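You operate a simulated robot arm through the tools that you are given. There is no shell and no other tool. Be economical: measure what you need, move in short steps, check, and stop when the job is done.

The job below is to be done with a simulated two-armed robot. You get a single attempt, and the scene is never put back.

TASK
Pick up the carton marked "TYPE 3" from the steel table with one hand, pass it to the other hand and put it on the blue mat. Set down upright: carton.
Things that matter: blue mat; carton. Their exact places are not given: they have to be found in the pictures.

The check looks at the end state, three seconds after you hand in, the way a careful person would. Anything else that was tipped, shoved, dropped, spilled or broken makes it a failure.

THE ROBOT
Two 6-joint arms with two-finger grippers on one trunk, on a base that drives. Base frame: it is fixed to the floor where the robot stands at the start and does not move with it; the origin is under the middle of the robot, x ahead of it, y to its left, z up; the surface under the hand at the start is at about z = 803. Units: mm, rad, N and s.
The left shoulder is at the start at [30, 178, 963], the right one opposite. With the tool pointing down near the work surface each hand reaches from about 420 to 840 mm from the robot's upright axis, wherever it stands, measured 20 degrees to its own side. Places, roughly: blue mat (26x22 cm) [580, -2220, 860]. Payload 2.54 kg a hand.
The tool frame of a hand sits at the grasp point between the pads (the TCP): z along the fingers, y along the line on which they close. The tips reach 30 mm beyond it. The gripper opens to 116 mm. The gripper's body begins 95 mm behind the TCP.
Orientation is told as [roll, pitch, yaw] about the base's x, y, z axes, in that order, counted from this pose: with the fingers straight down and closing along the base's y, the tool's x points along the base's -x, its y along +y and its z along -z.

THE INTERFACE
- The arms move only by the tool arm_command. It takes "left_motion", "right_motion" or both (then of equal length, played together; a hand with none holds still); each is a list of rows, each an object of numbers (a shift or turn left out is 0, a gripper value left out holds the last): "dx", "dy", "dz": the shift along the base's x, y, z in units of 30 mm (1.0 is 30 mm); "wx", "wy", "wz": the turn, a rotation vector about the base's x, y, z in units of 6 degrees (1.0 is 6 degrees). In form: [{"dx": .., "dy": .., "dz": .., "wx": .., "wy": .., "wz": ..}, ...]. A call has 1 to 20 rows; each row shifts and turns the commanded pose from where the row before left it. "left_claw" and "right_claw" are, for a hand that has rows, the opening, from 0 (shut) to 1 (fully open), set as the call begins (left out, the last holds). A call with a number of a shift or a turn outside -1 to 1 is refused whole. Rows are played at 5 a second. More than 50 mm and 0.15 rad between two rows, or a gripper value outside its range, and nothing of the call is played. A pose out of reach is approached as far as the arm can. The call stops where the force on the tool passes 40 N (or 10 N more than at its start, if that is more) or the arm is blocked; 0.2 s more then pass. Each finger travels about 153 mm/s and halts on what it meets, pressing with about 29 N; the grip force reading is that of the motor and also rises with nothing between the fingers. The clock runs only during rows and for 0.2 s after the last one: add rows that do not move to give the fingers time. The reply holds the time, the measured pose of the TCP, the force on the tool along the base axes, the opening and the grip force, in the units named above and with some noise, with the torque about the TCP (base axes, N m) and any sound that the robot's microphone picked up.
- Cameras (640 x 400 px; columns grow to the right, rows downward): "scene" is now at [39.4, -36.8, 1693]; the picture's right is [-0.38, -0.92, 0.00], its down [-0.71, 0.29, -0.64] and it looks along [0.60, -0.25, -0.76] (base axes); focal length 270 px, centre (320, 200). "left" rides on the left gripper at [69, 15, -122] in its tool frame; the picture's right is [-0.21, 0.98, 0.00], its down [-0.83, -0.18, -0.53] and it looks along [-0.52, -0.11, 0.85] (tool axes); focal length 251 px, centre (320, 200). "right" rides on the right gripper at [69, -15, -122] in its tool frame; the picture's right is [0.21, 0.98, 0.00], its down [-0.83, 0.18, -0.53] and it looks along [-0.52, 0.11, 0.85] (tool axes); focal length 251 px, centre (320, 200).
- get_image(camera): a new picture of that camera. It takes no simulated time.
- lift_body(by): slides the trunk up (or, below 0, down) by that many mm; the arms and the scene camera ride with it, the base frame stays. It gives what a move gives, with no picture.
- base_move(legs): drives the robot by 1 to 6 legs, each [ahead, left, turn to the left] in mm, mm and rad, along the robot's own axes; the way and the turn of a leg run together, so that a leg with both is an arc; at most 1500 mm and 3.142 rad a leg. The arms and the cameras ride along, it lands a little off, and it stops where it bumps. It gives what a move gives.
- head_to(pan, tilt): turns the head with the scene camera to pan (to the left, within 2.496 rad either way) and tilt (down, from -0.506 to 1.204), counted from straight ahead of the robot. It gives what a move gives.
- measure_at(camera, pixels): for up to 12 pixels [column, row] of the newest picture of that camera ("zoom" is the newest enlarged one), the place [x, y, z] in the base frame of the surface seen there, good to about 2 mm, but the place of the scene camera against the robot may be out by one fixed shift of up to 18 mm in any direction. It takes no simulated time.
- inspect(camera, box): a new picture of the part [left, top, right, bottom] of that camera's present view, enlarged. It takes no simulated time.
- finish_job(): hands the job in; it is judged then, once.

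Work in short steps. Measure before you move; look again where a grasp or a placing could have gone wrong, and mend it. You have 80 turns and 78 pictures in all, those below and enlarged ones among them. Open the grippers and draw the arms clear of the work before you hand the job in, unless the task says otherwise; then end with one line.

The tools are called after ">>>" as a command line: name --argument value ..., lists and objects as JSON in quotes. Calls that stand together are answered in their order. arm_command: Moves the arms, as the interface text tells. Its arguments: {"type":"object","properties":{"left_motion":{"type":"array","items":{"type":"object","properties":{"dx":{"type":"number"},"dy":{"type":"number"},"dz":{"type":"number"},"wx":{"type":"number"},"wy":{"type":"number"},"wz":{"type":"number"}}}},"left_claw":{"type":"number"},"right_motion":{"type":"array","items":{"type":"object","properties":{"dx":{"type":"number"},"dy":{"type":"number"},"dz":{"type":"number"},"wx":{"type":"number"},"wy":{"type":"number"},"wz":{"type":"number"}}}},"right_claw":{"type":"number"}},"required":[]} The other tools are called the same way: lift_body (by) slides the trunk up or down; base_move (legs) drives the base; head_to (pan, tilt) turns the head that bears the scene camera; get_image (camera) takes a picture; measure_at (camera, pixels) gives the place of the surface under pixels of a picture; inspect (camera, box) takes an enlarged picture of a part of a camera's view; finish_job () hands the job in.

At the start:

```text
time: 0.0
left_eef_pos: [552.4, 112.7, 1098.1]
left_orientation: [0.0, 0.001, 0.001]
left_ft_force: [-0.7, 0.2, 0.1]
left_wrist_torque: [-0.02, 0.0, -0.01]
left_width: 116.0
left_grip_force: 0.0
right_eef_pos: [467.1, -280.3, 1084.8]
right_orientation: [-0.002, -0.001, 0.001]
right_ft_force: [-0.1, 0.3, 0.0]
right_wrist_torque: [0.01, 0.02, -0.01]
right_width: 115.8
right_grip_force: 0.1
trunk travel left (down, up): [-175.0, 365.0]
robot x, y, heading: [3.0, 0.3, -0.004]
head pan, tilt: [-0.393, 0.869]
```

scene: 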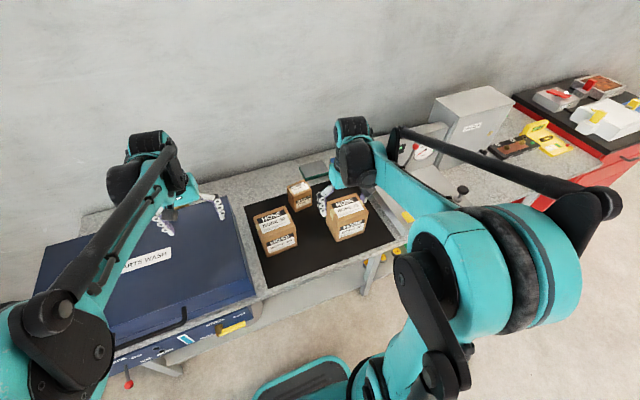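
right: 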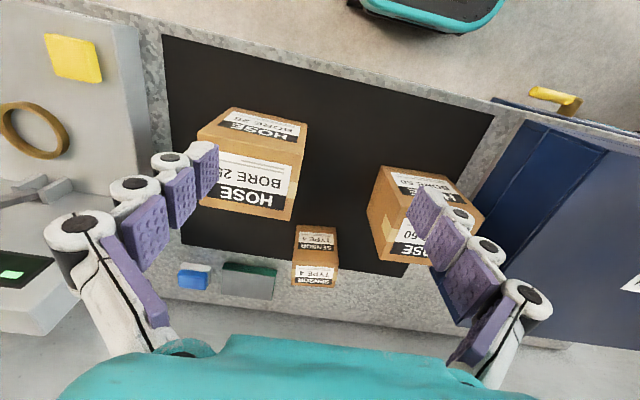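
left: 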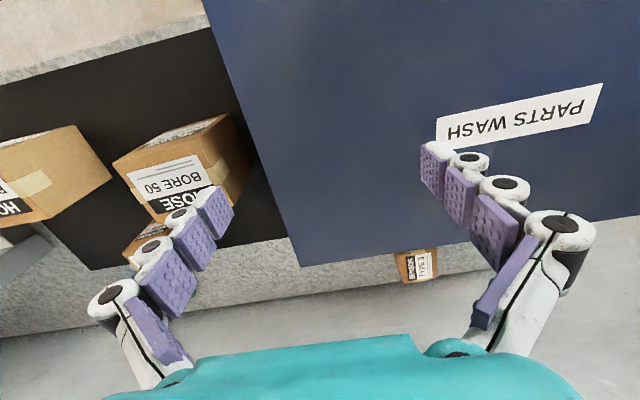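

I will first enlarge the small carton at left (418,265) and the one at right (316,258) to read the labels.

>>> inspect --camera "left" --box '[370, 230, 470, 300]'

>>> inspect --camera "right" --box '[160, 200, 380, 320]'

>>> measure_at --camera "left" --pixels '[[400, 262], [418, 255], [418, 268], [434, 262], [250, 220], [295, 262], [470, 235], [340, 278], [420, 290], [350, 150]]'

>>> measure_at --camera "right" --pixels '[[316, 238], [316, 260], [316, 282], [300, 258], [334, 258], [400, 210], [245, 175], [240, 280], [350, 270], [330, 150]]'

```text
5.71 times, centred on (420, 265) of left
```

zoom: 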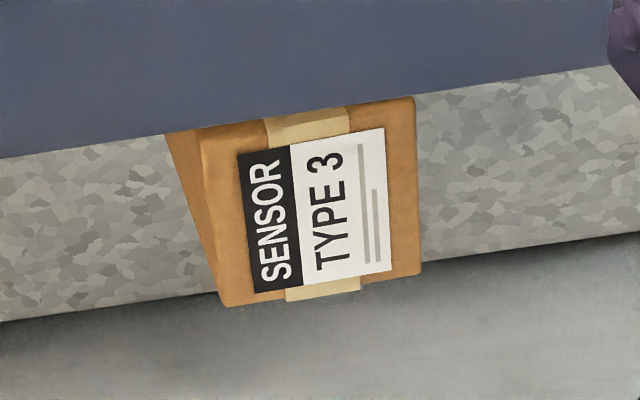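

```text
2.91 times, centred on (270, 260) of right
```

zoom: 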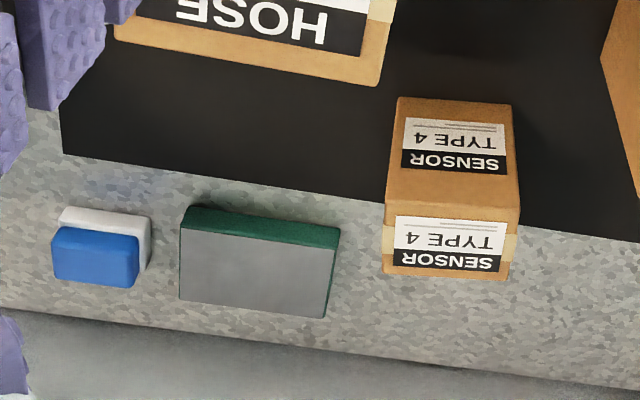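

```text
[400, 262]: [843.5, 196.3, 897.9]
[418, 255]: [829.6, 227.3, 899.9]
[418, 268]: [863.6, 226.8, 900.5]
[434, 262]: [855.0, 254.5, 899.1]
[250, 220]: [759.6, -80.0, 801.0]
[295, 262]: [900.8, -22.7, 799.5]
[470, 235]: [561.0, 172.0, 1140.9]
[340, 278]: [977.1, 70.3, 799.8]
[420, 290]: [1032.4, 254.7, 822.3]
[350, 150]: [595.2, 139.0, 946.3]
```

```text
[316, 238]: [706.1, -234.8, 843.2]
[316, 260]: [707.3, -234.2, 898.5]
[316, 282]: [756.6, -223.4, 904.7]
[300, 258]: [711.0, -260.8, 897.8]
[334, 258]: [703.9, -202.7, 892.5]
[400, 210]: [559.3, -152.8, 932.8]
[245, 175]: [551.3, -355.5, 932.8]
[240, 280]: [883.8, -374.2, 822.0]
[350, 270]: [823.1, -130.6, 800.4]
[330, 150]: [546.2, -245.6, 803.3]
```

The carton behind the parts washer reads TYPE 3, with its top at z≈900 around (848,226). I'll measure the washer and table edges in the scene view to plan the approach and base position.

>>> measure_at --camera "scene" --pixels '[[215, 200], [250, 292], [40, 290], [70, 240], [265, 300], [300, 288], [345, 285], [400, 245], [340, 355], [240, 330], [190, 350], [130, 330]]'

>>> head_to --pan -0.1 --tilt 1.1

>>> get_image --camera "scene"

```text
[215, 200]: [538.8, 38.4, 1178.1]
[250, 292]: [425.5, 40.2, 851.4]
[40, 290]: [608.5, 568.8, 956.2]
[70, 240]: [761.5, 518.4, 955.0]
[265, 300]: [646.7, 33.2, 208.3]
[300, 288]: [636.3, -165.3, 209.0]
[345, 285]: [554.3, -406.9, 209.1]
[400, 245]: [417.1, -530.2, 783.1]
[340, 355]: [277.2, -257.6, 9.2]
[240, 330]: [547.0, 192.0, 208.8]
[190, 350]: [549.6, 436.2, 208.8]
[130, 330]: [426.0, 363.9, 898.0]
```

```text
time: 0.8
left_eef_pos: [552.9, 113.5, 1098.4]
left_orientation: [-0.001, 0.0, 0.001]
left_ft_force: [-0.9, -0.4, -0.2]
left_wrist_torque: [0.02, 0.03, 0.0]
left_width: 116.2
left_grip_force: 0.0
right_eef_pos: [467.2, -279.7, 1083.9]
right_orientation: [0.001, 0.001, 0.0]
right_ft_force: [-0.5, -0.5, -0.1]
right_wrist_torque: [0.02, -0.05, 0.03]
right_width: 115.8
right_grip_force: 0.0
trunk travel left (down, up): [-175.0, 365.0]
robot x, y, heading: [-3.8, 1.4, 0.001]
head pan, tilt: [-0.099, 1.1]
```

```text
72 pictures are left
```

scene: 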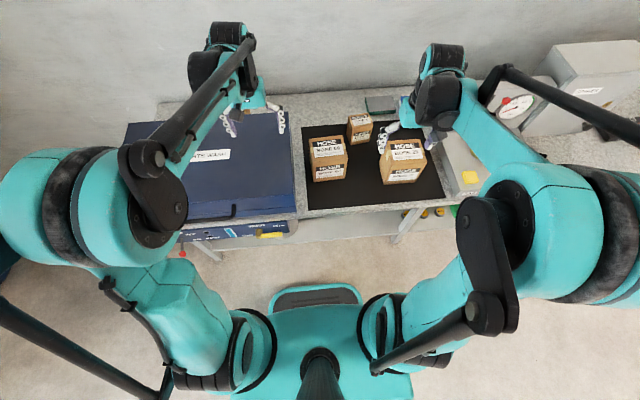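

I'll check the base's front extent (pixels around (315,293)) and any room to the table.

>>> measure_at --camera "scene" --pixels '[[315, 288], [315, 300], [275, 300], [355, 300], [262, 236], [231, 212], [297, 212], [235, 220], [400, 205], [180, 254], [440, 200], [345, 210]]'

>>> inspect --camera "scene" --box '[120, 70, 320, 195]'

```text
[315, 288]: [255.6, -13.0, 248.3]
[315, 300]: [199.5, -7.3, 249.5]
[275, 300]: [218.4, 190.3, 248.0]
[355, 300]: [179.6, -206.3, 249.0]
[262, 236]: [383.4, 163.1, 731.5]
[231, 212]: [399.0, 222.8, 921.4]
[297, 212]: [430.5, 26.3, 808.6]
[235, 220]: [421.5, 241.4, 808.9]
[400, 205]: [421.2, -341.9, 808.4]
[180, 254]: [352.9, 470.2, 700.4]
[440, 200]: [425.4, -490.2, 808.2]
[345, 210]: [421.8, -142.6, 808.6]
```

```text
3.20 times, centred on (220, 132) of scene
```

zoom: 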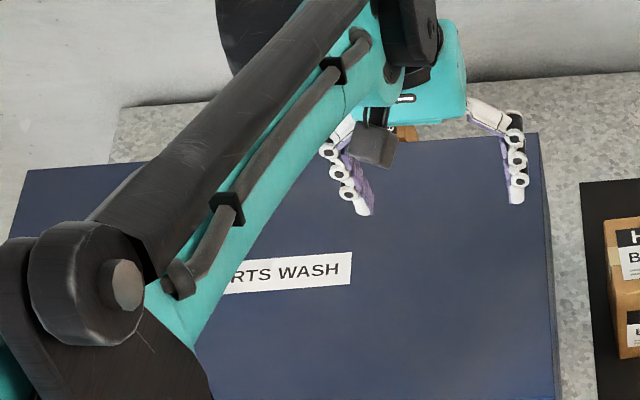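

Base front is at x≈255, table edge at ≈417, so ~110 mm ahead is clear below; I check elbow heights before driving.

>>> measure_at --camera "scene" --pixels '[[140, 160], [160, 215], [170, 235], [100, 200], [470, 215], [490, 300], [500, 230], [240, 65]]'

>>> inspect --camera "left" --box '[370, 230, 470, 300]'

>>> measure_at --camera "zoom" --pixels '[[205, 132], [412, 100], [225, 300], [415, 270], [180, 150], [208, 250], [100, 150], [500, 95], [310, 110], [310, 290], [190, 140], [330, 200]]'

```text
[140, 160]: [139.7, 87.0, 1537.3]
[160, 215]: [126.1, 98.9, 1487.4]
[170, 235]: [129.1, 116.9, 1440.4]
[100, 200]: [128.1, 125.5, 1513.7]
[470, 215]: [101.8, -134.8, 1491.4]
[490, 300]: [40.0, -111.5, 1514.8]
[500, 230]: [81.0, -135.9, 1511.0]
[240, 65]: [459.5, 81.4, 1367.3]
```

```text
5.71 times, centred on (420, 265) of left
```

zoom: 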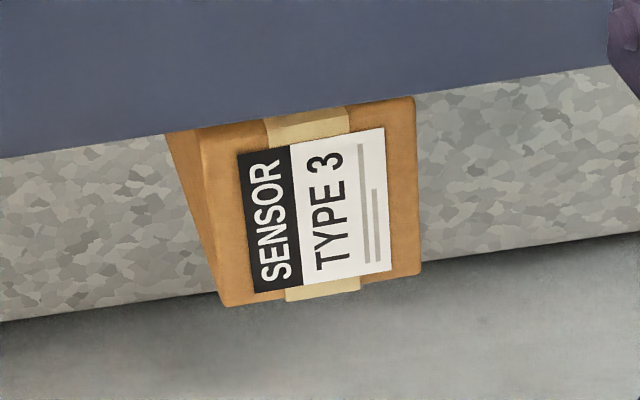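

```text
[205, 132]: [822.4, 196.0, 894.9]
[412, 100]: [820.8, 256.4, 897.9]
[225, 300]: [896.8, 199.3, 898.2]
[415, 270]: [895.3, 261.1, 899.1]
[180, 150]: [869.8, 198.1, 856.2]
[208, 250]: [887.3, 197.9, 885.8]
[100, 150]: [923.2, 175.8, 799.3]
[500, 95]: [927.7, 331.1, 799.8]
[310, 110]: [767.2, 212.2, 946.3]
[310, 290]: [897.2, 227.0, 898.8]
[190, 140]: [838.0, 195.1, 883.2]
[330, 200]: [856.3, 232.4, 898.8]
```

Elbows are above 1400, so driving ahead is safe. I drive 110 mm ahead, then move the left hand over the carton for a look.

>>> base_move --legs '[[110, 0, 0]]'

>>> arm_command --left_motion '[{"dx": 1, "dy": 0.9}, {"dx": 1, "dy": 0.9}, {"dx": 1, "dy": 0.9}, {"dx": 0.8, "dy": 0.9}, {}]' --left_claw 1

>>> get_image --camera "left"

```text
time: 2.0
left_eef_pos: [664.4, 114.5, 1096.7]
left_orientation: [0.001, 0.001, 0.0]
left_ft_force: [1.5, -0.5, -0.5]
left_wrist_torque: [0.04, 0.02, 0.0]
left_width: 115.9
left_grip_force: 0.1
right_eef_pos: [579.4, -280.0, 1083.8]
right_orientation: [0.001, 0.002, -0.001]
right_ft_force: [0.3, 0.0, 0.0]
right_wrist_torque: [-0.03, 0.04, -0.01]
right_width: 115.8
right_grip_force: 0.0
trunk travel left (down, up): [-175.0, 365.0]
robot x, y, heading: [110.5, -0.3, -0.003]
head pan, tilt: [-0.099, 1.1]
```

```text
time: 3.2
left_eef_pos: [774.7, 222.0, 1097.8]
left_orientation: [-0.001, -0.001, 0.0]
left_ft_force: [-0.2, -0.5, 0.9]
left_wrist_torque: [0.0, 0.02, 0.0]
left_width: 115.9
left_grip_force: 0.0
right_eef_pos: [575.9, -280.5, 1084.8]
right_orientation: [0.0, -0.001, -0.001]
right_ft_force: [-0.1, -0.8, -0.5]
right_wrist_torque: [0.0, 0.0, -0.02]
right_width: 116.0
right_grip_force: 0.0
trunk travel left (down, up): [-175.0, 365.0]
robot x, y, heading: [107.7, -3.2, -0.001]
head pan, tilt: [-0.099, 1.1]
```

```text
69 pictures are left
```

left: 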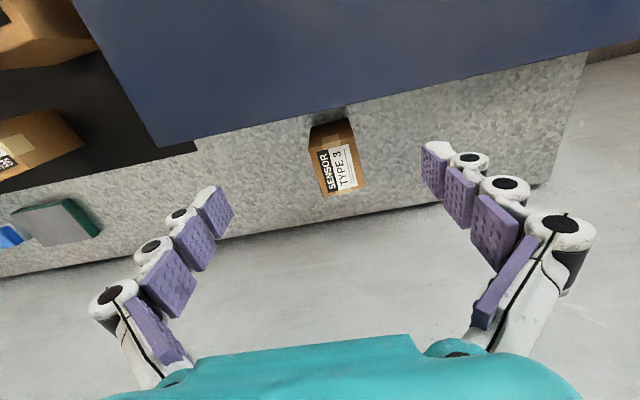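

The carton now shows whole (330,155) and its front face is visible; I measure it, the washer's back edge and the table.

>>> inspect --camera "left" --box '[280, 100, 400, 210]'

>>> measure_at --camera "left" --pixels '[[310, 114], [360, 107], [315, 110], [270, 119], [400, 100], [380, 93], [250, 124], [320, 210]]'

```text
3.64 times, centred on (340, 155) of left
```

zoom: 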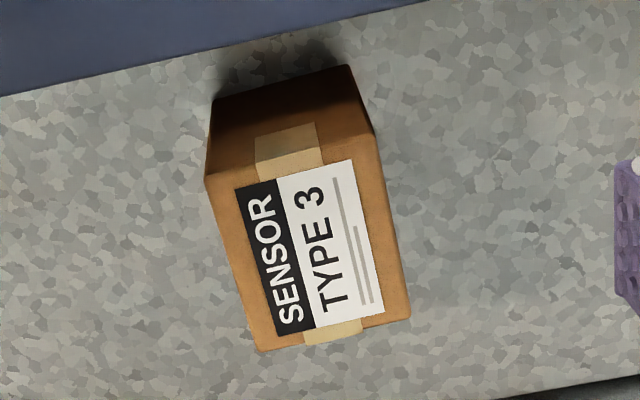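

```text
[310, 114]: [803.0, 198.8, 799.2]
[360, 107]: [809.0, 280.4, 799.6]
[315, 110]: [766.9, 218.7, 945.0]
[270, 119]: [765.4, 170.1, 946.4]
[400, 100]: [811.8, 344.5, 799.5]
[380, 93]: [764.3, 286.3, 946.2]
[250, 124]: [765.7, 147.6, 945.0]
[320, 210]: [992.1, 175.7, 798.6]
```

>>> measure_at --camera "zoom" --pixels '[[210, 178], [370, 143], [265, 346], [407, 315], [215, 105], [345, 70], [310, 240], [285, 120], [210, 165], [375, 150]]'

```text
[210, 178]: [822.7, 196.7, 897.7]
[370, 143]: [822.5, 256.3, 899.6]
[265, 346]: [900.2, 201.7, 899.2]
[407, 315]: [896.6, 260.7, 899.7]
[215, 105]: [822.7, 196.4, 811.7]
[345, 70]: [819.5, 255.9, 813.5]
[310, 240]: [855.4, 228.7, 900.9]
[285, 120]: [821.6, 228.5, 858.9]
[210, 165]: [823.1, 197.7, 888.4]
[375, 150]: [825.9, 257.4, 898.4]
```

Carton: centre ≈(860,228), 78 (x) × 62 (y) × 100 tall, yaw ≈ +2.5°; washer back edge at x=767, lid z=946. I move above it, then go down to z≈960 and check.

>>> arm_command --left_motion '[{"dx": 1, "dy": 0.1, "wz": 0.4}, {"dx": 1, "dy": 0.1}, {"dx": 0.85}, {"dz": -1}, {"dz": -1}, {"dz": -1}, {"dz": -1}, {}]'

>>> get_image --camera "left"

```text
time: 5.0
left_eef_pos: [861.3, 229.8, 979.6]
left_orientation: [-0.001, 0.001, 0.042]
left_ft_force: [-0.5, 0.0, 0.2]
left_wrist_torque: [-0.01, -0.02, 0.0]
left_width: 115.9
left_grip_force: 0.1
right_eef_pos: [576.6, -279.6, 1084.8]
right_orientation: [0.0, 0.0, 0.0]
right_ft_force: [0.2, 0.0, 0.4]
right_wrist_torque: [0.02, -0.04, 0.04]
right_width: 116.0
right_grip_force: 0.0
trunk travel left (down, up): [-175.0, 365.0]
robot x, y, heading: [109.9, 0.4, -0.004]
head pan, tilt: [-0.099, 1.1]
```

```text
67 pictures are left
```

left: 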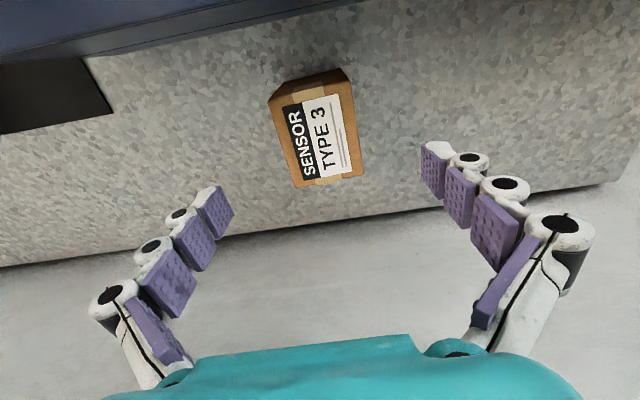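

Fingers straddle the carton at (320,130); I check the corners once more.

>>> measure_at --camera "left" --pixels '[[277, 106], [347, 92], [299, 185], [361, 174], [280, 100], [318, 145]]'

```text
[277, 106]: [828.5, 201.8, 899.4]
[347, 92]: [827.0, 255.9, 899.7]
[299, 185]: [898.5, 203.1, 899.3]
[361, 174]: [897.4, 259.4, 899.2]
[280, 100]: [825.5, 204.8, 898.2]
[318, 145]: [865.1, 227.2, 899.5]
```

Centre ≈(861,229), aligned. I descend to z≈855 with the claw open.

>>> arm_command --left_motion '[{"dz": -1}, {"dz": -1}, {"dz": -1}, {"dz": -1}, {}]'

>>> get_image --camera "left"

```text
time: 6.2
left_eef_pos: [862.7, 228.6, 857.4]
left_orientation: [-0.001, 0.0, 0.041]
left_ft_force: [1.7, 0.0, 0.5]
left_wrist_torque: [-0.03, 0.0, 0.01]
left_width: 116.4
left_grip_force: 0.0
right_eef_pos: [577.1, -281.3, 1085.2]
right_orientation: [0.001, -0.001, -0.002]
right_ft_force: [-0.1, -0.4, 0.8]
right_wrist_torque: [0.0, -0.02, 0.01]
right_width: 116.1
right_grip_force: 0.2
trunk travel left (down, up): [-175.0, 365.0]
robot x, y, heading: [111.5, -4.1, 0.003]
head pan, tilt: [-0.099, 1.1]
```

```text
66 pictures are left
```

left: 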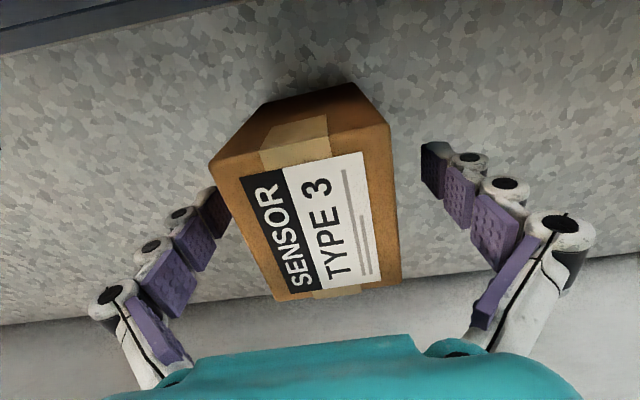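

Carton sits between the pads. I close the left gripper.

>>> arm_command --left_motion '[{}, {}, {}, {}]' --left_claw 0

>>> get_image --camera "left"

```text
time: 7.2
left_eef_pos: [862.9, 229.5, 858.6]
left_orientation: [0.0, 0.0, 0.041]
left_ft_force: [-0.8, 0.2, 2.9]
left_wrist_torque: [-0.06, 0.07, 0.01]
left_width: 64.1
left_grip_force: 29.4
right_eef_pos: [577.0, -281.0, 1083.7]
right_orientation: [-0.001, 0.0, 0.001]
right_ft_force: [-1.1, 0.2, 0.1]
right_wrist_torque: [-0.01, 0.02, -0.04]
right_width: 116.1
right_grip_force: 0.1
trunk travel left (down, up): [-175.0, 365.0]
robot x, y, heading: [111.2, -2.7, 0.001]
head pan, tilt: [-0.099, 1.1]
```

```text
65 pictures are left
```

left: 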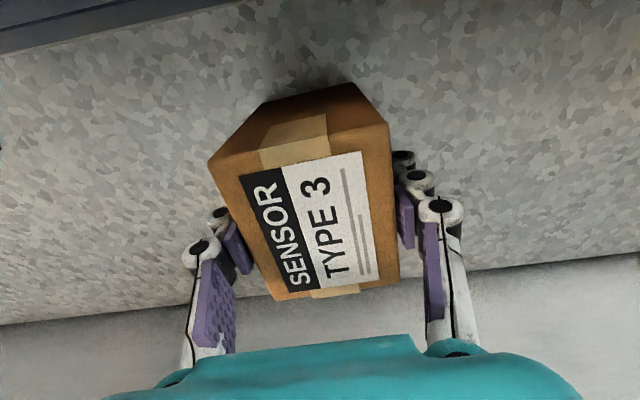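

Gripped at 64 mm wide. I lift straight up 240 mm.

>>> arm_command --left_motion '[{"dz": 0.5}, {"dz": 1}, {"dz": 1}, {"dz": 1}, {"dz": 1}, {"dz": 1}, {"dz": 1}, {"dz": 1}, {"dz": 0.5}, {}]'

```text
time: 9.4
left_eef_pos: [861.3, 227.9, 1099.0]
left_orientation: [0.001, -0.001, 0.042]
left_ft_force: [-0.1, 0.2, -1.1]
left_wrist_torque: [0.01, 0.0, -0.01]
left_width: 64.3
left_grip_force: 28.7
right_eef_pos: [577.7, -279.8, 1083.6]
right_orientation: [-0.001, 0.0, 0.001]
right_ft_force: [0.0, 0.7, 0.0]
right_wrist_torque: [0.02, -0.01, -0.01]
right_width: 116.1
right_grip_force: 0.2
trunk travel left (down, up): [-175.0, 365.0]
robot x, y, heading: [109.9, -0.2, -0.005]
head pan, tilt: [-0.099, 1.1]
```

Lifted cleanly. I back the base off to its starting place and bring the carton to mid-front, turning the left hand −47° so its closing line faces the right arm.

>>> base_move --legs '[[-110, 0, 0]]'

>>> arm_command --left_motion '[{"dx": -0.8, "dy": -0.7, "dz": 0.15, "wz": -0.98}, {"dx": -0.8, "dy": -0.7, "dz": 0.15, "wz": -0.98}, {"dx": -0.8, "dy": -0.7, "dz": 0.15, "wz": -0.98}, {"dx": -0.8, "dy": -0.7, "dz": 0.15, "wz": -0.98}, {"dx": -0.8, "dy": -0.7, "dz": 0.15, "wz": -0.98}, {"dx": -0.8, "dy": -0.7, "dz": 0.15, "wz": -0.98}, {"dx": -0.8, "dy": -0.7, "dz": 0.15, "wz": -0.98}, {"dx": -0.8, "dy": -0.7, "dz": 0.15, "wz": -0.98}, {}]'

>>> arm_command --right_motion '[{"wy": -0.93, "dz": 0.4}, {"wy": -0.93, "dz": 0.4}, {"wy": -0.93, "dz": 0.4}, {"wy": -0.93}, {"wy": -0.93}, {"wy": -0.93}, {"wy": -0.93}, {"wy": -0.93}, {"wy": -0.93}, {}]' --right_claw 1

>>> get_image --camera "scene"

```text
time: 10.6
left_eef_pos: [752.0, 228.3, 1098.9]
left_orientation: [0.0, 0.002, 0.043]
left_ft_force: [0.0, -0.5, -1.5]
left_wrist_torque: [-0.01, -0.08, -0.02]
left_width: 64.3
left_grip_force: 29.2
right_eef_pos: [469.2, -280.1, 1085.7]
right_orientation: [0.0, 0.0, 0.001]
right_ft_force: [-1.3, 0.2, 0.3]
right_wrist_torque: [-0.01, -0.06, -0.03]
right_width: 115.9
right_grip_force: 0.1
trunk travel left (down, up): [-175.0, 365.0]
robot x, y, heading: [-2.5, -2.2, 0.003]
head pan, tilt: [-0.099, 1.1]
```

```text
time: 12.6
left_eef_pos: [562.9, 59.8, 1134.5]
left_orientation: [-0.001, -0.002, -0.778]
left_ft_force: [0.5, 0.3, -1.5]
left_wrist_torque: [-0.02, 0.01, -0.02]
left_width: 64.4
left_grip_force: 28.5
right_eef_pos: [470.3, -278.5, 1084.4]
right_orientation: [-0.001, 0.001, 0.004]
right_ft_force: [0.6, 0.1, 0.4]
right_wrist_torque: [-0.02, 0.01, -0.01]
right_width: 116.3
right_grip_force: 0.1
trunk travel left (down, up): [-175.0, 365.0]
robot x, y, heading: [2.6, -0.8, 0.002]
head pan, tilt: [-0.099, 1.1]
```

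```text
time: 14.8
left_eef_pos: [562.9, 59.5, 1134.3]
left_orientation: [-0.002, -0.001, -0.777]
left_ft_force: [-0.4, 0.2, -1.8]
left_wrist_torque: [0.01, 0.01, -0.01]
left_width: 64.6
left_grip_force: 29.2
right_eef_pos: [470.7, -279.8, 1120.2]
right_orientation: [-0.004, -0.876, 0.003]
right_ft_force: [-0.7, -0.1, 0.4]
right_wrist_torque: [0.0, 0.0, 0.0]
right_width: 115.9
right_grip_force: 0.0
trunk travel left (down, up): [-175.0, 365.0]
robot x, y, heading: [2.6, -1.5, 0.003]
head pan, tilt: [-0.099, 1.1]
```

```text
64 pictures are left
```

scene: 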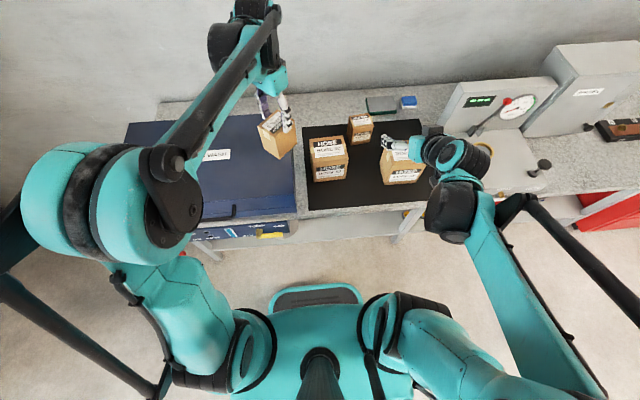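

Right hand is pitched 50°. I yaw it +45.5° in place, raise it, and go to a pre-grasp point 150 mm back from the carton along the approach line, in two checked steps.

>>> arm_command --right_motion '[{"wz": 0.95, "dz": 0.4}, {"wz": 0.95, "dz": 0.4}, {"wz": 0.95, "dz": 0.4}, {"wz": 0.95, "dz": 0.4}, {"wz": 0.95, "dz": 0.4}, {"wz": 0.95, "dz": 0.4}, {"wz": 0.95, "dz": 0.4}, {"wz": 0.93, "dz": 0.4}, {}]'

>>> arm_command --right_motion '[{"dy": 1}, {"dy": 1}, {"dy": 1}, {"dy": 1}, {"dy": 1}, {}]'

>>> get_image --camera "scene"

>>> get_image --camera "right"

```text
time: 16.8
left_eef_pos: [563.2, 59.6, 1134.0]
left_orientation: [0.0, 0.0, -0.776]
left_ft_force: [0.0, -0.4, -2.3]
left_wrist_torque: [0.03, -0.05, 0.02]
left_width: 64.2
left_grip_force: 29.1
right_eef_pos: [469.0, -279.8, 1216.4]
right_orientation: [-0.003, -0.876, 0.797]
right_ft_force: [0.0, -0.3, -0.1]
right_wrist_torque: [-0.04, 0.04, -0.04]
right_width: 116.1
right_grip_force: 0.2
trunk travel left (down, up): [-175.0, 365.0]
robot x, y, heading: [1.5, 1.5, 0.001]
head pan, tilt: [-0.099, 1.1]
```

```text
time: 18.2
left_eef_pos: [563.1, 59.1, 1134.4]
left_orientation: [0.0, 0.0, -0.777]
left_ft_force: [-0.1, -0.5, -0.9]
left_wrist_torque: [0.02, 0.01, 0.02]
left_width: 64.4
left_grip_force: 28.6
right_eef_pos: [468.0, -130.3, 1215.4]
right_orientation: [-0.003, -0.877, 0.798]
right_ft_force: [-0.7, 0.2, 0.3]
right_wrist_torque: [0.02, 0.0, 0.02]
right_width: 115.9
right_grip_force: 0.0
trunk travel left (down, up): [-175.0, 365.0]
robot x, y, heading: [2.4, 3.8, 0.007]
head pan, tilt: [-0.099, 1.1]
```

```text
63 pictures are left
```

scene: 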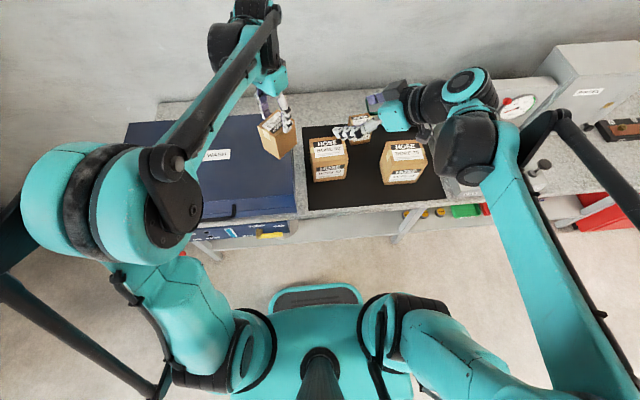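

```text
62 pictures are left
```

right: 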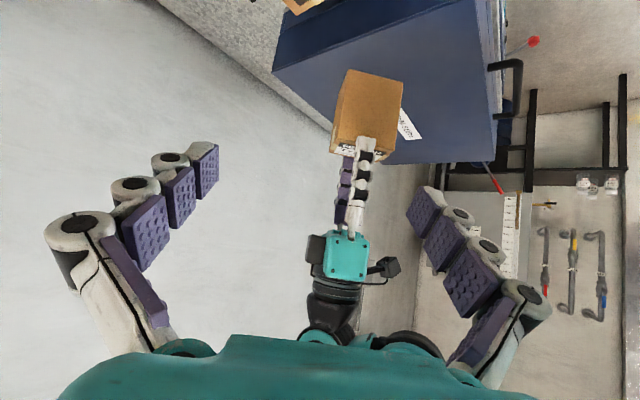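

View shows the carton between the right fingers' path (365,115). I go 100 mm further to the pre-grasp line and measure the carton's faces with the right camera.

>>> arm_command --right_motion '[{"dy": 0.84, "dx": 0.06}, {"dy": 0.84, "dx": 0.06}, {"dy": 0.83, "dx": 0.06}, {"dy": 0.83, "dx": 0.06}, {}]'

>>> get_image --camera "right"

```text
time: 19.4
left_eef_pos: [562.8, 59.0, 1133.9]
left_orientation: [-0.001, -0.002, -0.775]
left_ft_force: [-0.1, -0.6, -1.2]
left_wrist_torque: [-0.02, 0.0, 0.0]
left_width: 64.2
left_grip_force: 29.3
right_eef_pos: [475.6, -28.5, 1215.1]
right_orientation: [0.0, -0.876, 0.796]
right_ft_force: [0.7, -0.7, 0.1]
right_wrist_torque: [0.02, 0.01, 0.02]
right_width: 116.3
right_grip_force: 0.1
trunk travel left (down, up): [-175.0, 365.0]
robot x, y, heading: [1.4, -3.3, 0.002]
head pan, tilt: [-0.099, 1.1]
```

```text
61 pictures are left
```

right: 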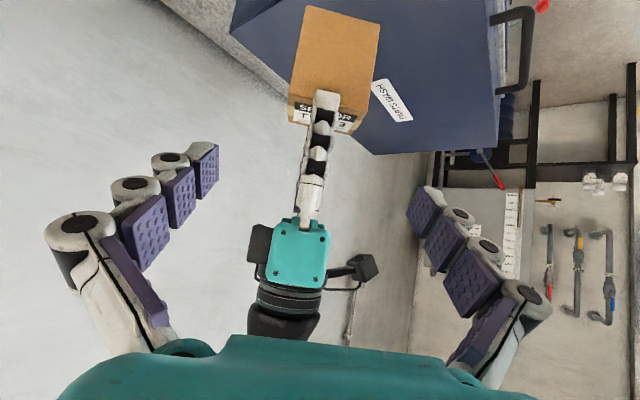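

I measure the carton's corners ((306,8),(380,22),(290,112),(358,130)) to check centring laterally.

>>> measure_at --camera "right" --pixels '[[308, 12], [378, 24], [292, 92], [364, 106], [340, 50], [290, 118], [350, 128]]'

```text
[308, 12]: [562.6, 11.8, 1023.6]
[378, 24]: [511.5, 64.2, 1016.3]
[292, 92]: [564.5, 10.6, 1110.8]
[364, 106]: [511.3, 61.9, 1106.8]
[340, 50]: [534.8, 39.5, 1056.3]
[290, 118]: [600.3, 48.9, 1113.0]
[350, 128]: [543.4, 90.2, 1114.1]
```

Measured top is z≈1112, lower than expected (1176): the carton seems to have slipped in the left hand. I look with the left camera and an enlargement.

>>> get_image --camera "left"

>>> inspect --camera "right" --box '[240, 0, 420, 240]'

```text
60 pictures are left
```

left: 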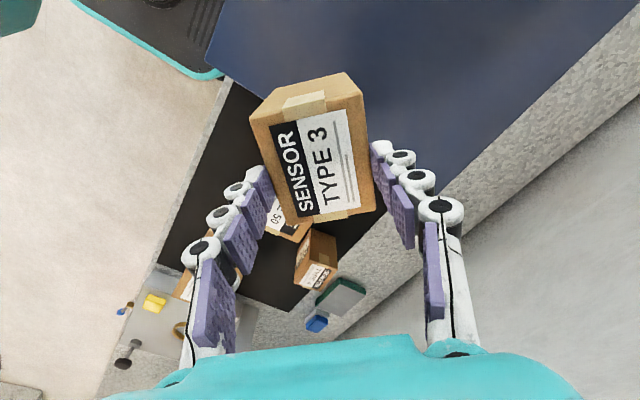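

```text
1.67 times, centred on (330, 120) of right
```

zoom: 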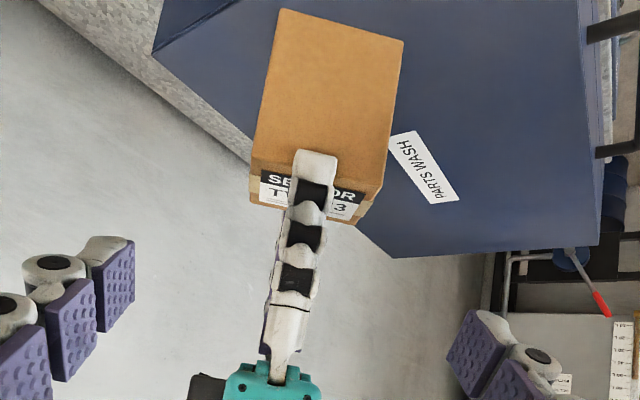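

The carton hangs by the left fingertips (top ≈1112, bottom ≈1014, centre (560,59)); it needs taking over soon. I re-aim the right hand at z≈1062, and advance along the 40° approach line, holding the left still.

>>> arm_command --right_motion '[{"dx": 0.2, "dy": 0.22, "dz": -0.85}, {"dx": 0.2, "dy": 0.22, "dz": -0.85}, {"dx": 0.19, "dy": 0.21, "dz": -0.84}, {"dx": 0.537, "dy": 0.546, "dz": -0.643}, {"dx": 0.537, "dy": 0.546, "dz": -0.643}, {}]'

>>> get_image --camera "right"

```text
time: 20.8
left_eef_pos: [562.2, 59.2, 1133.6]
left_orientation: [0.001, 0.001, -0.776]
left_ft_force: [-0.3, -0.3, -1.3]
left_wrist_torque: [0.01, -0.03, 0.05]
left_width: 64.1
left_grip_force: 28.9
right_eef_pos: [526.4, 25.0, 1101.0]
right_orientation: [-0.004, -0.878, 0.797]
right_ft_force: [-0.2, -0.4, 0.5]
right_wrist_torque: [-0.02, -0.06, -0.01]
right_width: 116.1
right_grip_force: 0.1
trunk travel left (down, up): [-175.0, 365.0]
robot x, y, heading: [1.5, 3.6, -0.004]
head pan, tilt: [-0.099, 1.1]
```

```text
58 pictures are left
```

right: 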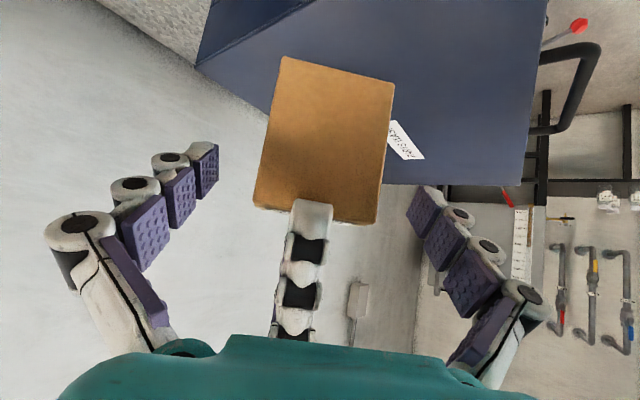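

Carton fits between the fingers; a quick check whether it still slips.

>>> measure_at --camera "right" --pixels '[[285, 60], [391, 84], [256, 203], [375, 220], [320, 140]]'

```text
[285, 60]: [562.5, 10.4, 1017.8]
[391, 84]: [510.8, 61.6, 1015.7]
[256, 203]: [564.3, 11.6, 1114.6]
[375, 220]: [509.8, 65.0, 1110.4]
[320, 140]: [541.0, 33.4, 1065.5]
```

Not slipping now. I advance the remaining 60 mm to centre and then close the right gripper.

>>> arm_command --right_motion '[{"dx": 0.52, "dy": 0.53, "dz": -0.643}, {"dx": 0.52, "dy": 0.53, "dz": -0.643}, {}]'

>>> arm_command --right_motion '[{}, {}, {}, {}]' --right_claw 0

>>> get_image --camera "right"

>>> get_image --camera "left"

```text
time: 21.6
left_eef_pos: [562.6, 59.9, 1134.2]
left_orientation: [0.0, 0.0, -0.777]
left_ft_force: [0.2, 0.2, -1.6]
left_wrist_torque: [-0.01, -0.01, -0.01]
left_width: 64.0
left_grip_force: 29.2
right_eef_pos: [558.3, 54.5, 1061.0]
right_orientation: [-0.005, -0.876, 0.797]
right_ft_force: [-0.8, 0.2, 0.5]
right_wrist_torque: [-0.03, 0.01, -0.02]
right_width: 115.9
right_grip_force: 0.1
trunk travel left (down, up): [-175.0, 365.0]
robot x, y, heading: [0.0, -1.0, -0.001]
head pan, tilt: [-0.099, 1.1]
```

```text
time: 22.6
left_eef_pos: [564.2, 58.7, 1133.4]
left_orientation: [0.001, -0.003, -0.776]
left_ft_force: [21.4, -5.5, -10.8]
left_wrist_torque: [-0.54, -1.09, -0.46]
left_width: 64.2
left_grip_force: 28.7
right_eef_pos: [557.8, 56.0, 1061.5]
right_orientation: [-0.002, -0.875, 0.797]
right_ft_force: [-20.6, 4.6, 8.7]
right_wrist_torque: [0.16, -0.53, 0.6]
right_width: 79.5
right_grip_force: 28.5
trunk travel left (down, up): [-175.0, 365.0]
robot x, y, heading: [-0.9, -0.8, -0.0]
head pan, tilt: [-0.099, 1.1]
```

```text
57 pictures are left
```

right: 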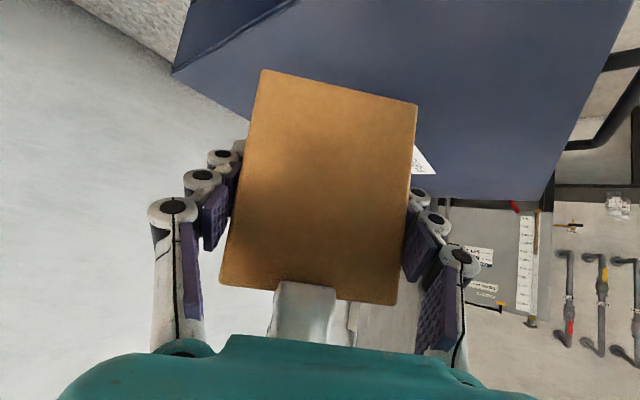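

```text
56 pictures are left
```

left: 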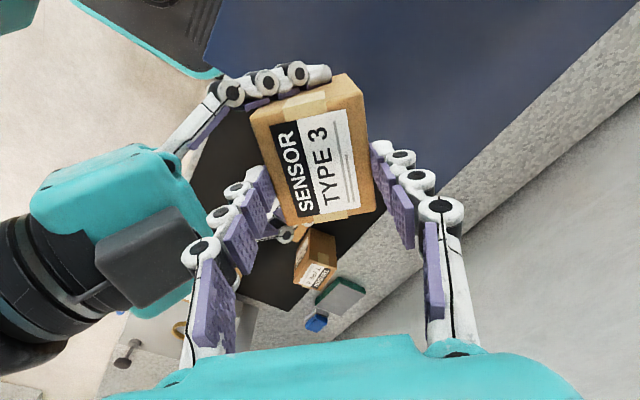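

Right holds at 79.5 mm. I open the left just enough (0.67 ≈ 78 mm), so its near finger won't hit the right gripper body, then draw it straight up.

>>> arm_command --left_motion '[{}, {}, {}]' --left_claw 0.67

>>> get_image --camera "right"

>>> measure_at --camera "right" --pixels '[[265, 76], [412, 108], [225, 280], [390, 298], [320, 180]]'

```text
time: 23.4
left_eef_pos: [562.0, 59.2, 1134.5]
left_orientation: [-0.002, -0.002, -0.777]
left_ft_force: [0.3, 3.4, -0.5]
left_wrist_torque: [-0.1, 0.04, -0.1]
left_width: 76.0
left_grip_force: 0.0
right_eef_pos: [558.8, 55.8, 1061.9]
right_orientation: [-0.004, -0.875, 0.798]
right_ft_force: [-1.4, -2.7, -0.8]
right_wrist_torque: [0.29, -0.07, 0.1]
right_width: 79.4
right_grip_force: 29.7
trunk travel left (down, up): [-175.0, 365.0]
robot x, y, heading: [-0.1, -0.0, 0.003]
head pan, tilt: [-0.099, 1.1]
```

```text
55 pictures are left
```

right: 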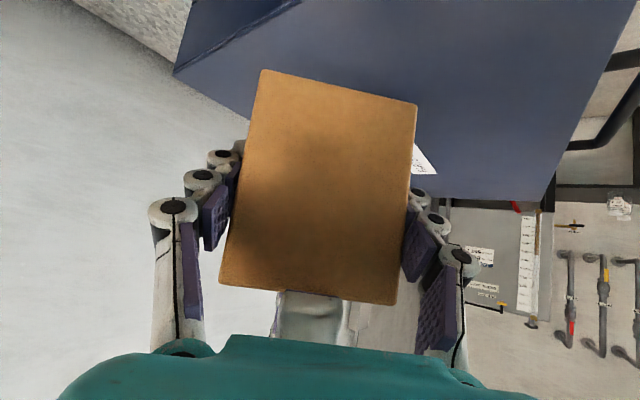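

```text
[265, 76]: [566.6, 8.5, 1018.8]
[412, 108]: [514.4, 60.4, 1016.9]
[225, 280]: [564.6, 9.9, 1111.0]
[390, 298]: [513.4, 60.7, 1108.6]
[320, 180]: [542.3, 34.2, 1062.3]
```

A slight 3 N contact suggests the left near finger touches the right palm; I narrow to 0.62 (72 mm, carton 64) and lift the left hand slowly.

>>> arm_command --left_motion '[{}, {"dz": 0.3}, {"dz": 0.4}, {"dz": 0.5}, {"dz": 0.6}, {}]' --left_claw 0.62

>>> get_image --camera "left"

```text
time: 24.8
left_eef_pos: [561.8, 59.2, 1187.9]
left_orientation: [0.0, 0.0, -0.777]
left_ft_force: [-0.5, -0.3, -1.0]
left_wrist_torque: [0.06, -0.02, 0.0]
left_width: 71.9
left_grip_force: 0.1
right_eef_pos: [559.1, 56.2, 1060.5]
right_orientation: [-0.002, -0.877, 0.799]
right_ft_force: [0.0, -0.8, -0.1]
right_wrist_torque: [-0.01, 0.03, 0.01]
right_width: 79.2
right_grip_force: 29.1
trunk travel left (down, up): [-175.0, 365.0]
robot x, y, heading: [0.6, -3.0, -0.0]
head pan, tilt: [-0.099, 1.1]
```

```text
54 pictures are left
```

left: 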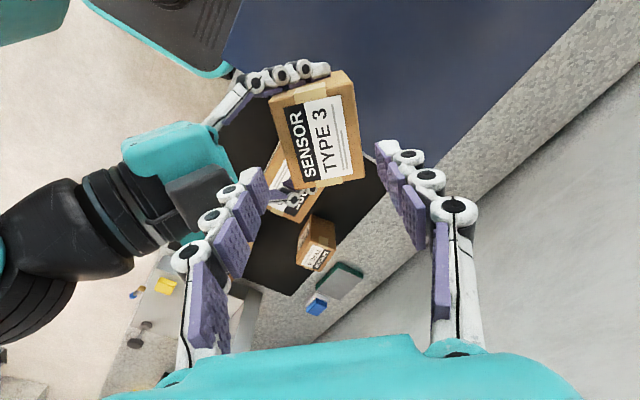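

The left is free and the carton stays in the right hand. I raise the left and draw it left.

>>> arm_command --left_motion '[{"dz": 1}, {"dz": 1}, {"dy": 1}, {"dy": 1}, {"dy": 1, "wz": 1}, {"dy": 1, "wz": 1}, {"dy": 1, "dx": -0.5, "wz": 1}, {"wz": 1, "dx": -1}, {"wz": 1, "dx": -1}]'

>>> get_image --camera "right"

>>> head_to --pan -1.2 --tilt 0.6

>>> get_image --camera "scene"

```text
time: 26.8
left_eef_pos: [484.9, 212.6, 1248.2]
left_orientation: [0.0, -0.001, -0.252]
left_ft_force: [0.0, 0.1, 0.2]
left_wrist_torque: [-0.04, -0.03, 0.02]
left_width: 72.0
left_grip_force: 0.1
right_eef_pos: [557.6, 56.1, 1062.3]
right_orientation: [-0.004, -0.875, 0.799]
right_ft_force: [0.4, 0.4, 0.0]
right_wrist_torque: [-0.04, -0.01, 0.0]
right_width: 79.5
right_grip_force: 28.5
trunk travel left (down, up): [-175.0, 365.0]
robot x, y, heading: [-1.5, -2.7, 0.003]
head pan, tilt: [-0.099, 1.1]
```

```text
53 pictures are left
```

right: 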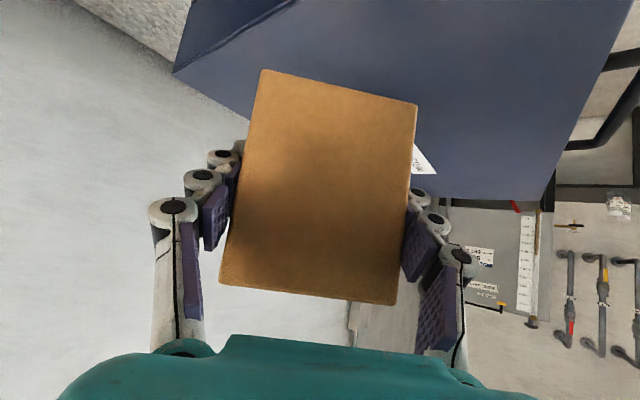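

```text
time: 28.1
left_eef_pos: [486.0, 209.5, 1247.5]
left_orientation: [0.002, 0.001, -0.256]
left_ft_force: [0.7, 0.2, -0.6]
left_wrist_torque: [-0.01, 0.0, 0.01]
left_width: 71.7
left_grip_force: 0.0
right_eef_pos: [558.1, 55.4, 1062.3]
right_orientation: [-0.003, -0.878, 0.798]
right_ft_force: [-0.5, 0.3, 0.2]
right_wrist_torque: [-0.02, 0.05, 0.05]
right_width: 79.3
right_grip_force: 29.5
trunk travel left (down, up): [-175.0, 365.0]
robot x, y, heading: [2.1, -0.7, 0.002]
head pan, tilt: [-1.201, 0.6]
```

```text
52 pictures are left
```

scene: 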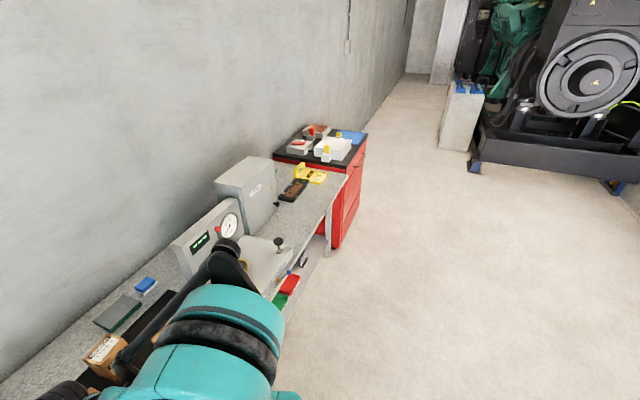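

The blue mat is at scene (350,137) on the red cabinet; the floor alongside is clear. I measure it and back the base off 250 mm, then check the grip.

>>> measure_at --camera "scene" --pixels '[[350, 131], [340, 136], [364, 138], [350, 143], [345, 175], [335, 150], [313, 180], [260, 170], [340, 240], [460, 140], [480, 165]]'

>>> inspect --camera "scene" --box '[260, 110, 390, 190]'

>>> base_move --legs '[[-250, 0, 0]]'

>>> get_image --camera "right"

```text
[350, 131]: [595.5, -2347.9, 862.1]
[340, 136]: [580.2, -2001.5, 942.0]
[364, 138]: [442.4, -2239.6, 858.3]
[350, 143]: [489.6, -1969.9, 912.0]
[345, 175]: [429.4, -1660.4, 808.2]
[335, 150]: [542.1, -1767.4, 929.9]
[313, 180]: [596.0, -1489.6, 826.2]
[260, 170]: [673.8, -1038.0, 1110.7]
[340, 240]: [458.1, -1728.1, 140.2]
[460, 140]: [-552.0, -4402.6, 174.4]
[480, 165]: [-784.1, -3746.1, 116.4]
```

```text
4.92 times, centred on (325, 150) of scene
```

zoom: 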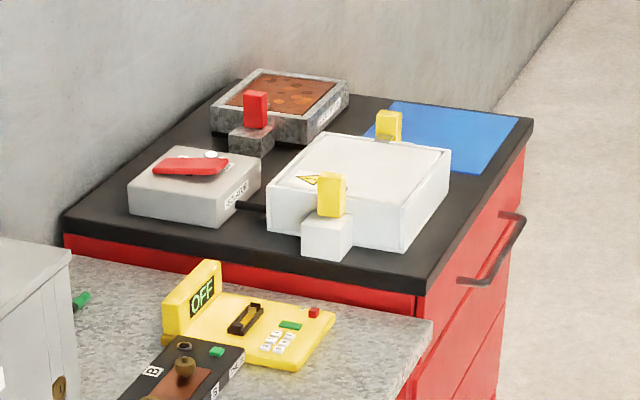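

```text
time: 29.9
left_eef_pos: [235.8, 210.3, 1248.6]
left_orientation: [-0.001, -0.001, -0.253]
left_ft_force: [-0.5, -0.6, 0.8]
left_wrist_torque: [0.03, -0.03, 0.0]
left_width: 71.7
left_grip_force: 0.0
right_eef_pos: [308.2, 55.5, 1062.2]
right_orientation: [-0.002, -0.877, 0.799]
right_ft_force: [-1.0, 1.1, -0.2]
right_wrist_torque: [0.03, -0.04, 0.0]
right_width: 79.3
right_grip_force: 28.9
trunk travel left (down, up): [-175.0, 365.0]
robot x, y, heading: [-249.1, -1.8, 0.007]
head pan, tilt: [-1.201, 0.6]
```

```text
50 pictures are left
```

right: 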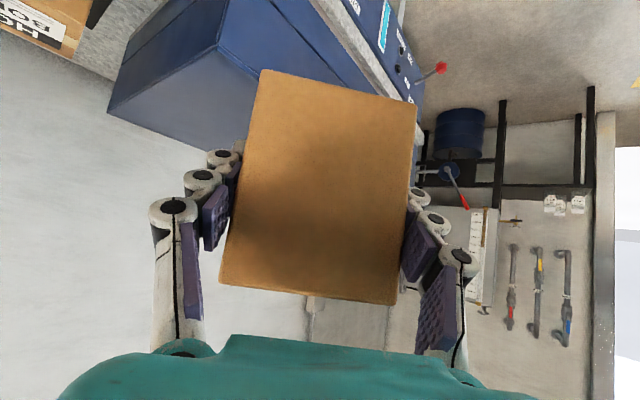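

Grip is stable. I drive right 2270 mm (two legs) at this stand-off, then look.

>>> base_move --legs '[[0, -1135, 0], [0, -1135, 0]]'

>>> head_to --pan 0.0 --tilt 0.8

>>> get_image --camera "scene"

>>> get_image --camera "right"

```text
time: 41.1
left_eef_pos: [239.9, -2057.6, 1248.4]
left_orientation: [-0.001, 0.001, -0.26]
left_ft_force: [-0.1, 1.1, 0.0]
left_wrist_torque: [0.03, -0.04, -0.04]
left_width: 71.7
left_grip_force: 0.0
right_eef_pos: [312.2, -2213.1, 1060.8]
right_orientation: [-0.002, -0.877, 0.79]
right_ft_force: [-0.2, 0.4, 0.4]
right_wrist_torque: [0.0, 0.06, 0.03]
right_width: 79.3
right_grip_force: 29.0
trunk travel left (down, up): [-175.0, 365.0]
robot x, y, heading: [-243.6, -2260.4, -0.006]
head pan, tilt: [-1.201, 0.6]
```

```text
time: 42.5
left_eef_pos: [240.0, -2058.1, 1247.5]
left_orientation: [-0.002, 0.0, -0.261]
left_ft_force: [-0.6, -0.8, 0.8]
left_wrist_torque: [-0.03, -0.01, 0.02]
left_width: 72.1
left_grip_force: 0.1
right_eef_pos: [311.4, -2213.6, 1061.4]
right_orientation: [-0.002, -0.877, 0.791]
right_ft_force: [0.1, 0.7, -0.4]
right_wrist_torque: [0.02, 0.0, 0.0]
right_width: 79.5
right_grip_force: 29.0
trunk travel left (down, up): [-175.0, 365.0]
robot x, y, heading: [-246.6, -2261.8, -0.006]
head pan, tilt: [0.0, 0.799]
```

```text
49 pictures are left
```

scene: 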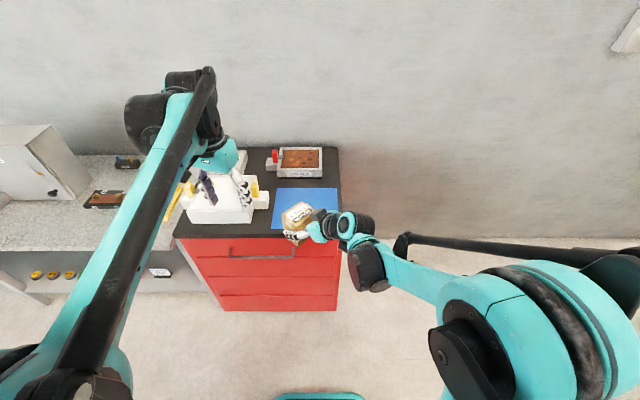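

```text
48 pictures are left
```

right: 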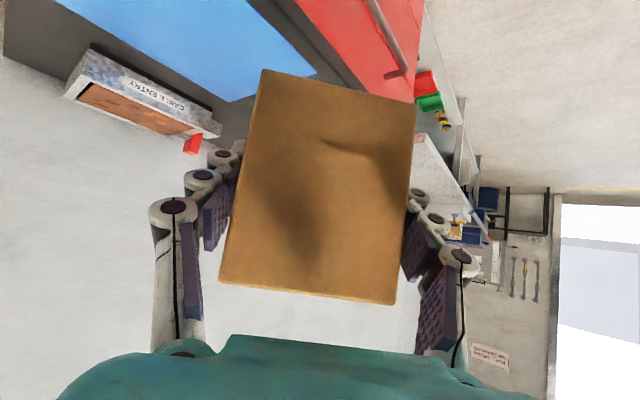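

I measure mat corners in the scene ((277,188),(337,188),(272,228)) and in the right camera, plus neighbouring objects.

>>> measure_at --camera "scene" --pixels '[[278, 190], [335, 190], [274, 226], [310, 200], [252, 205], [262, 200], [300, 152], [322, 170], [340, 235], [255, 250], [200, 160], [240, 220]]'

>>> measure_at --camera "right" --pixels '[[310, 72], [228, 98], [240, 10], [150, 40], [340, 20], [245, 125], [215, 125], [75, 60]]'

```text
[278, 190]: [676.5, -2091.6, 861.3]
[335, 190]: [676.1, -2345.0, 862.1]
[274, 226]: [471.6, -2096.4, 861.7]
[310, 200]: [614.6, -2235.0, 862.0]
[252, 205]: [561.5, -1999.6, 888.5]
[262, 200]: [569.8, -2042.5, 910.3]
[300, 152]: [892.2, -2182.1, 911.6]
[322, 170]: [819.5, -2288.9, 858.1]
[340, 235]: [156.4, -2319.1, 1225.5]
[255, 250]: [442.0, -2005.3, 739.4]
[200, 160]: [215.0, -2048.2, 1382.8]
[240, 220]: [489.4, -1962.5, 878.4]
```

```text
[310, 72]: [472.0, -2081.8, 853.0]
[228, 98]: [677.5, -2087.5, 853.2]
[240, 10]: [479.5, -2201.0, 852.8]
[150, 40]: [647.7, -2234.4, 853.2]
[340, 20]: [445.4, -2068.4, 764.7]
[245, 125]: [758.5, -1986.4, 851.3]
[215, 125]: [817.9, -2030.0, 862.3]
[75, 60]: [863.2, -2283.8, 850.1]
```

Mat (right camera): z=853, x 469–680, y −2084…−2340, centre ≈(577,−2213). I drive ahead 265 mm to bring the carton over it.

>>> base_move --legs '[[265, 0, 0]]'

>>> get_image --camera "scene"

>>> get_image --camera "right"

>>> measure_at --camera "right" --pixels '[[265, 74], [412, 106], [225, 282], [392, 298], [320, 180], [338, 88]]'

```text
time: 44.4
left_eef_pos: [511.1, -2056.7, 1247.7]
left_orientation: [-0.001, 0.001, -0.255]
left_ft_force: [0.8, 0.2, -0.2]
left_wrist_torque: [0.0, 0.06, 0.02]
left_width: 72.0
left_grip_force: 0.1
right_eef_pos: [581.8, -2210.6, 1061.3]
right_orientation: [-0.002, -0.876, 0.792]
right_ft_force: [-0.2, 0.5, -2.1]
right_wrist_torque: [0.02, 0.02, 0.03]
right_width: 79.2
right_grip_force: 29.5
trunk travel left (down, up): [-175.0, 365.0]
robot x, y, heading: [25.3, -2265.3, -0.0]
head pan, tilt: [0.0, 0.799]
```

```text
47 pictures are left
```

scene: 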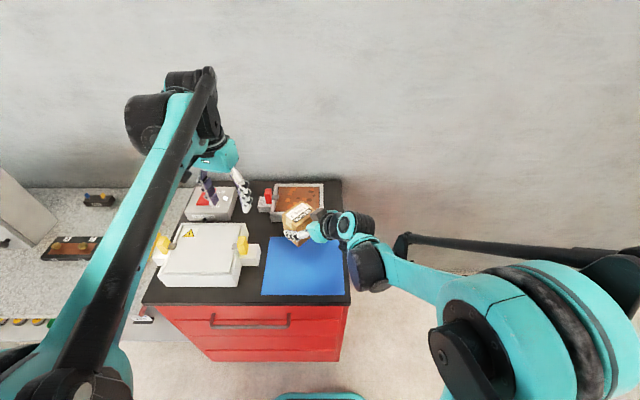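

```text
46 pictures are left
```

right: 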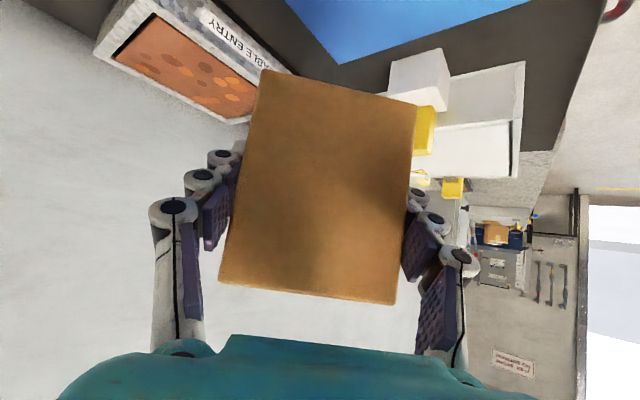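

```text
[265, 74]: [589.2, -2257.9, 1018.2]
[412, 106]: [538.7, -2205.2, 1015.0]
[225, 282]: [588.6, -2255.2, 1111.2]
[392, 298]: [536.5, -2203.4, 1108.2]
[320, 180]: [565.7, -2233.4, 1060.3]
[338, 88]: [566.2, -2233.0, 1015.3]
```

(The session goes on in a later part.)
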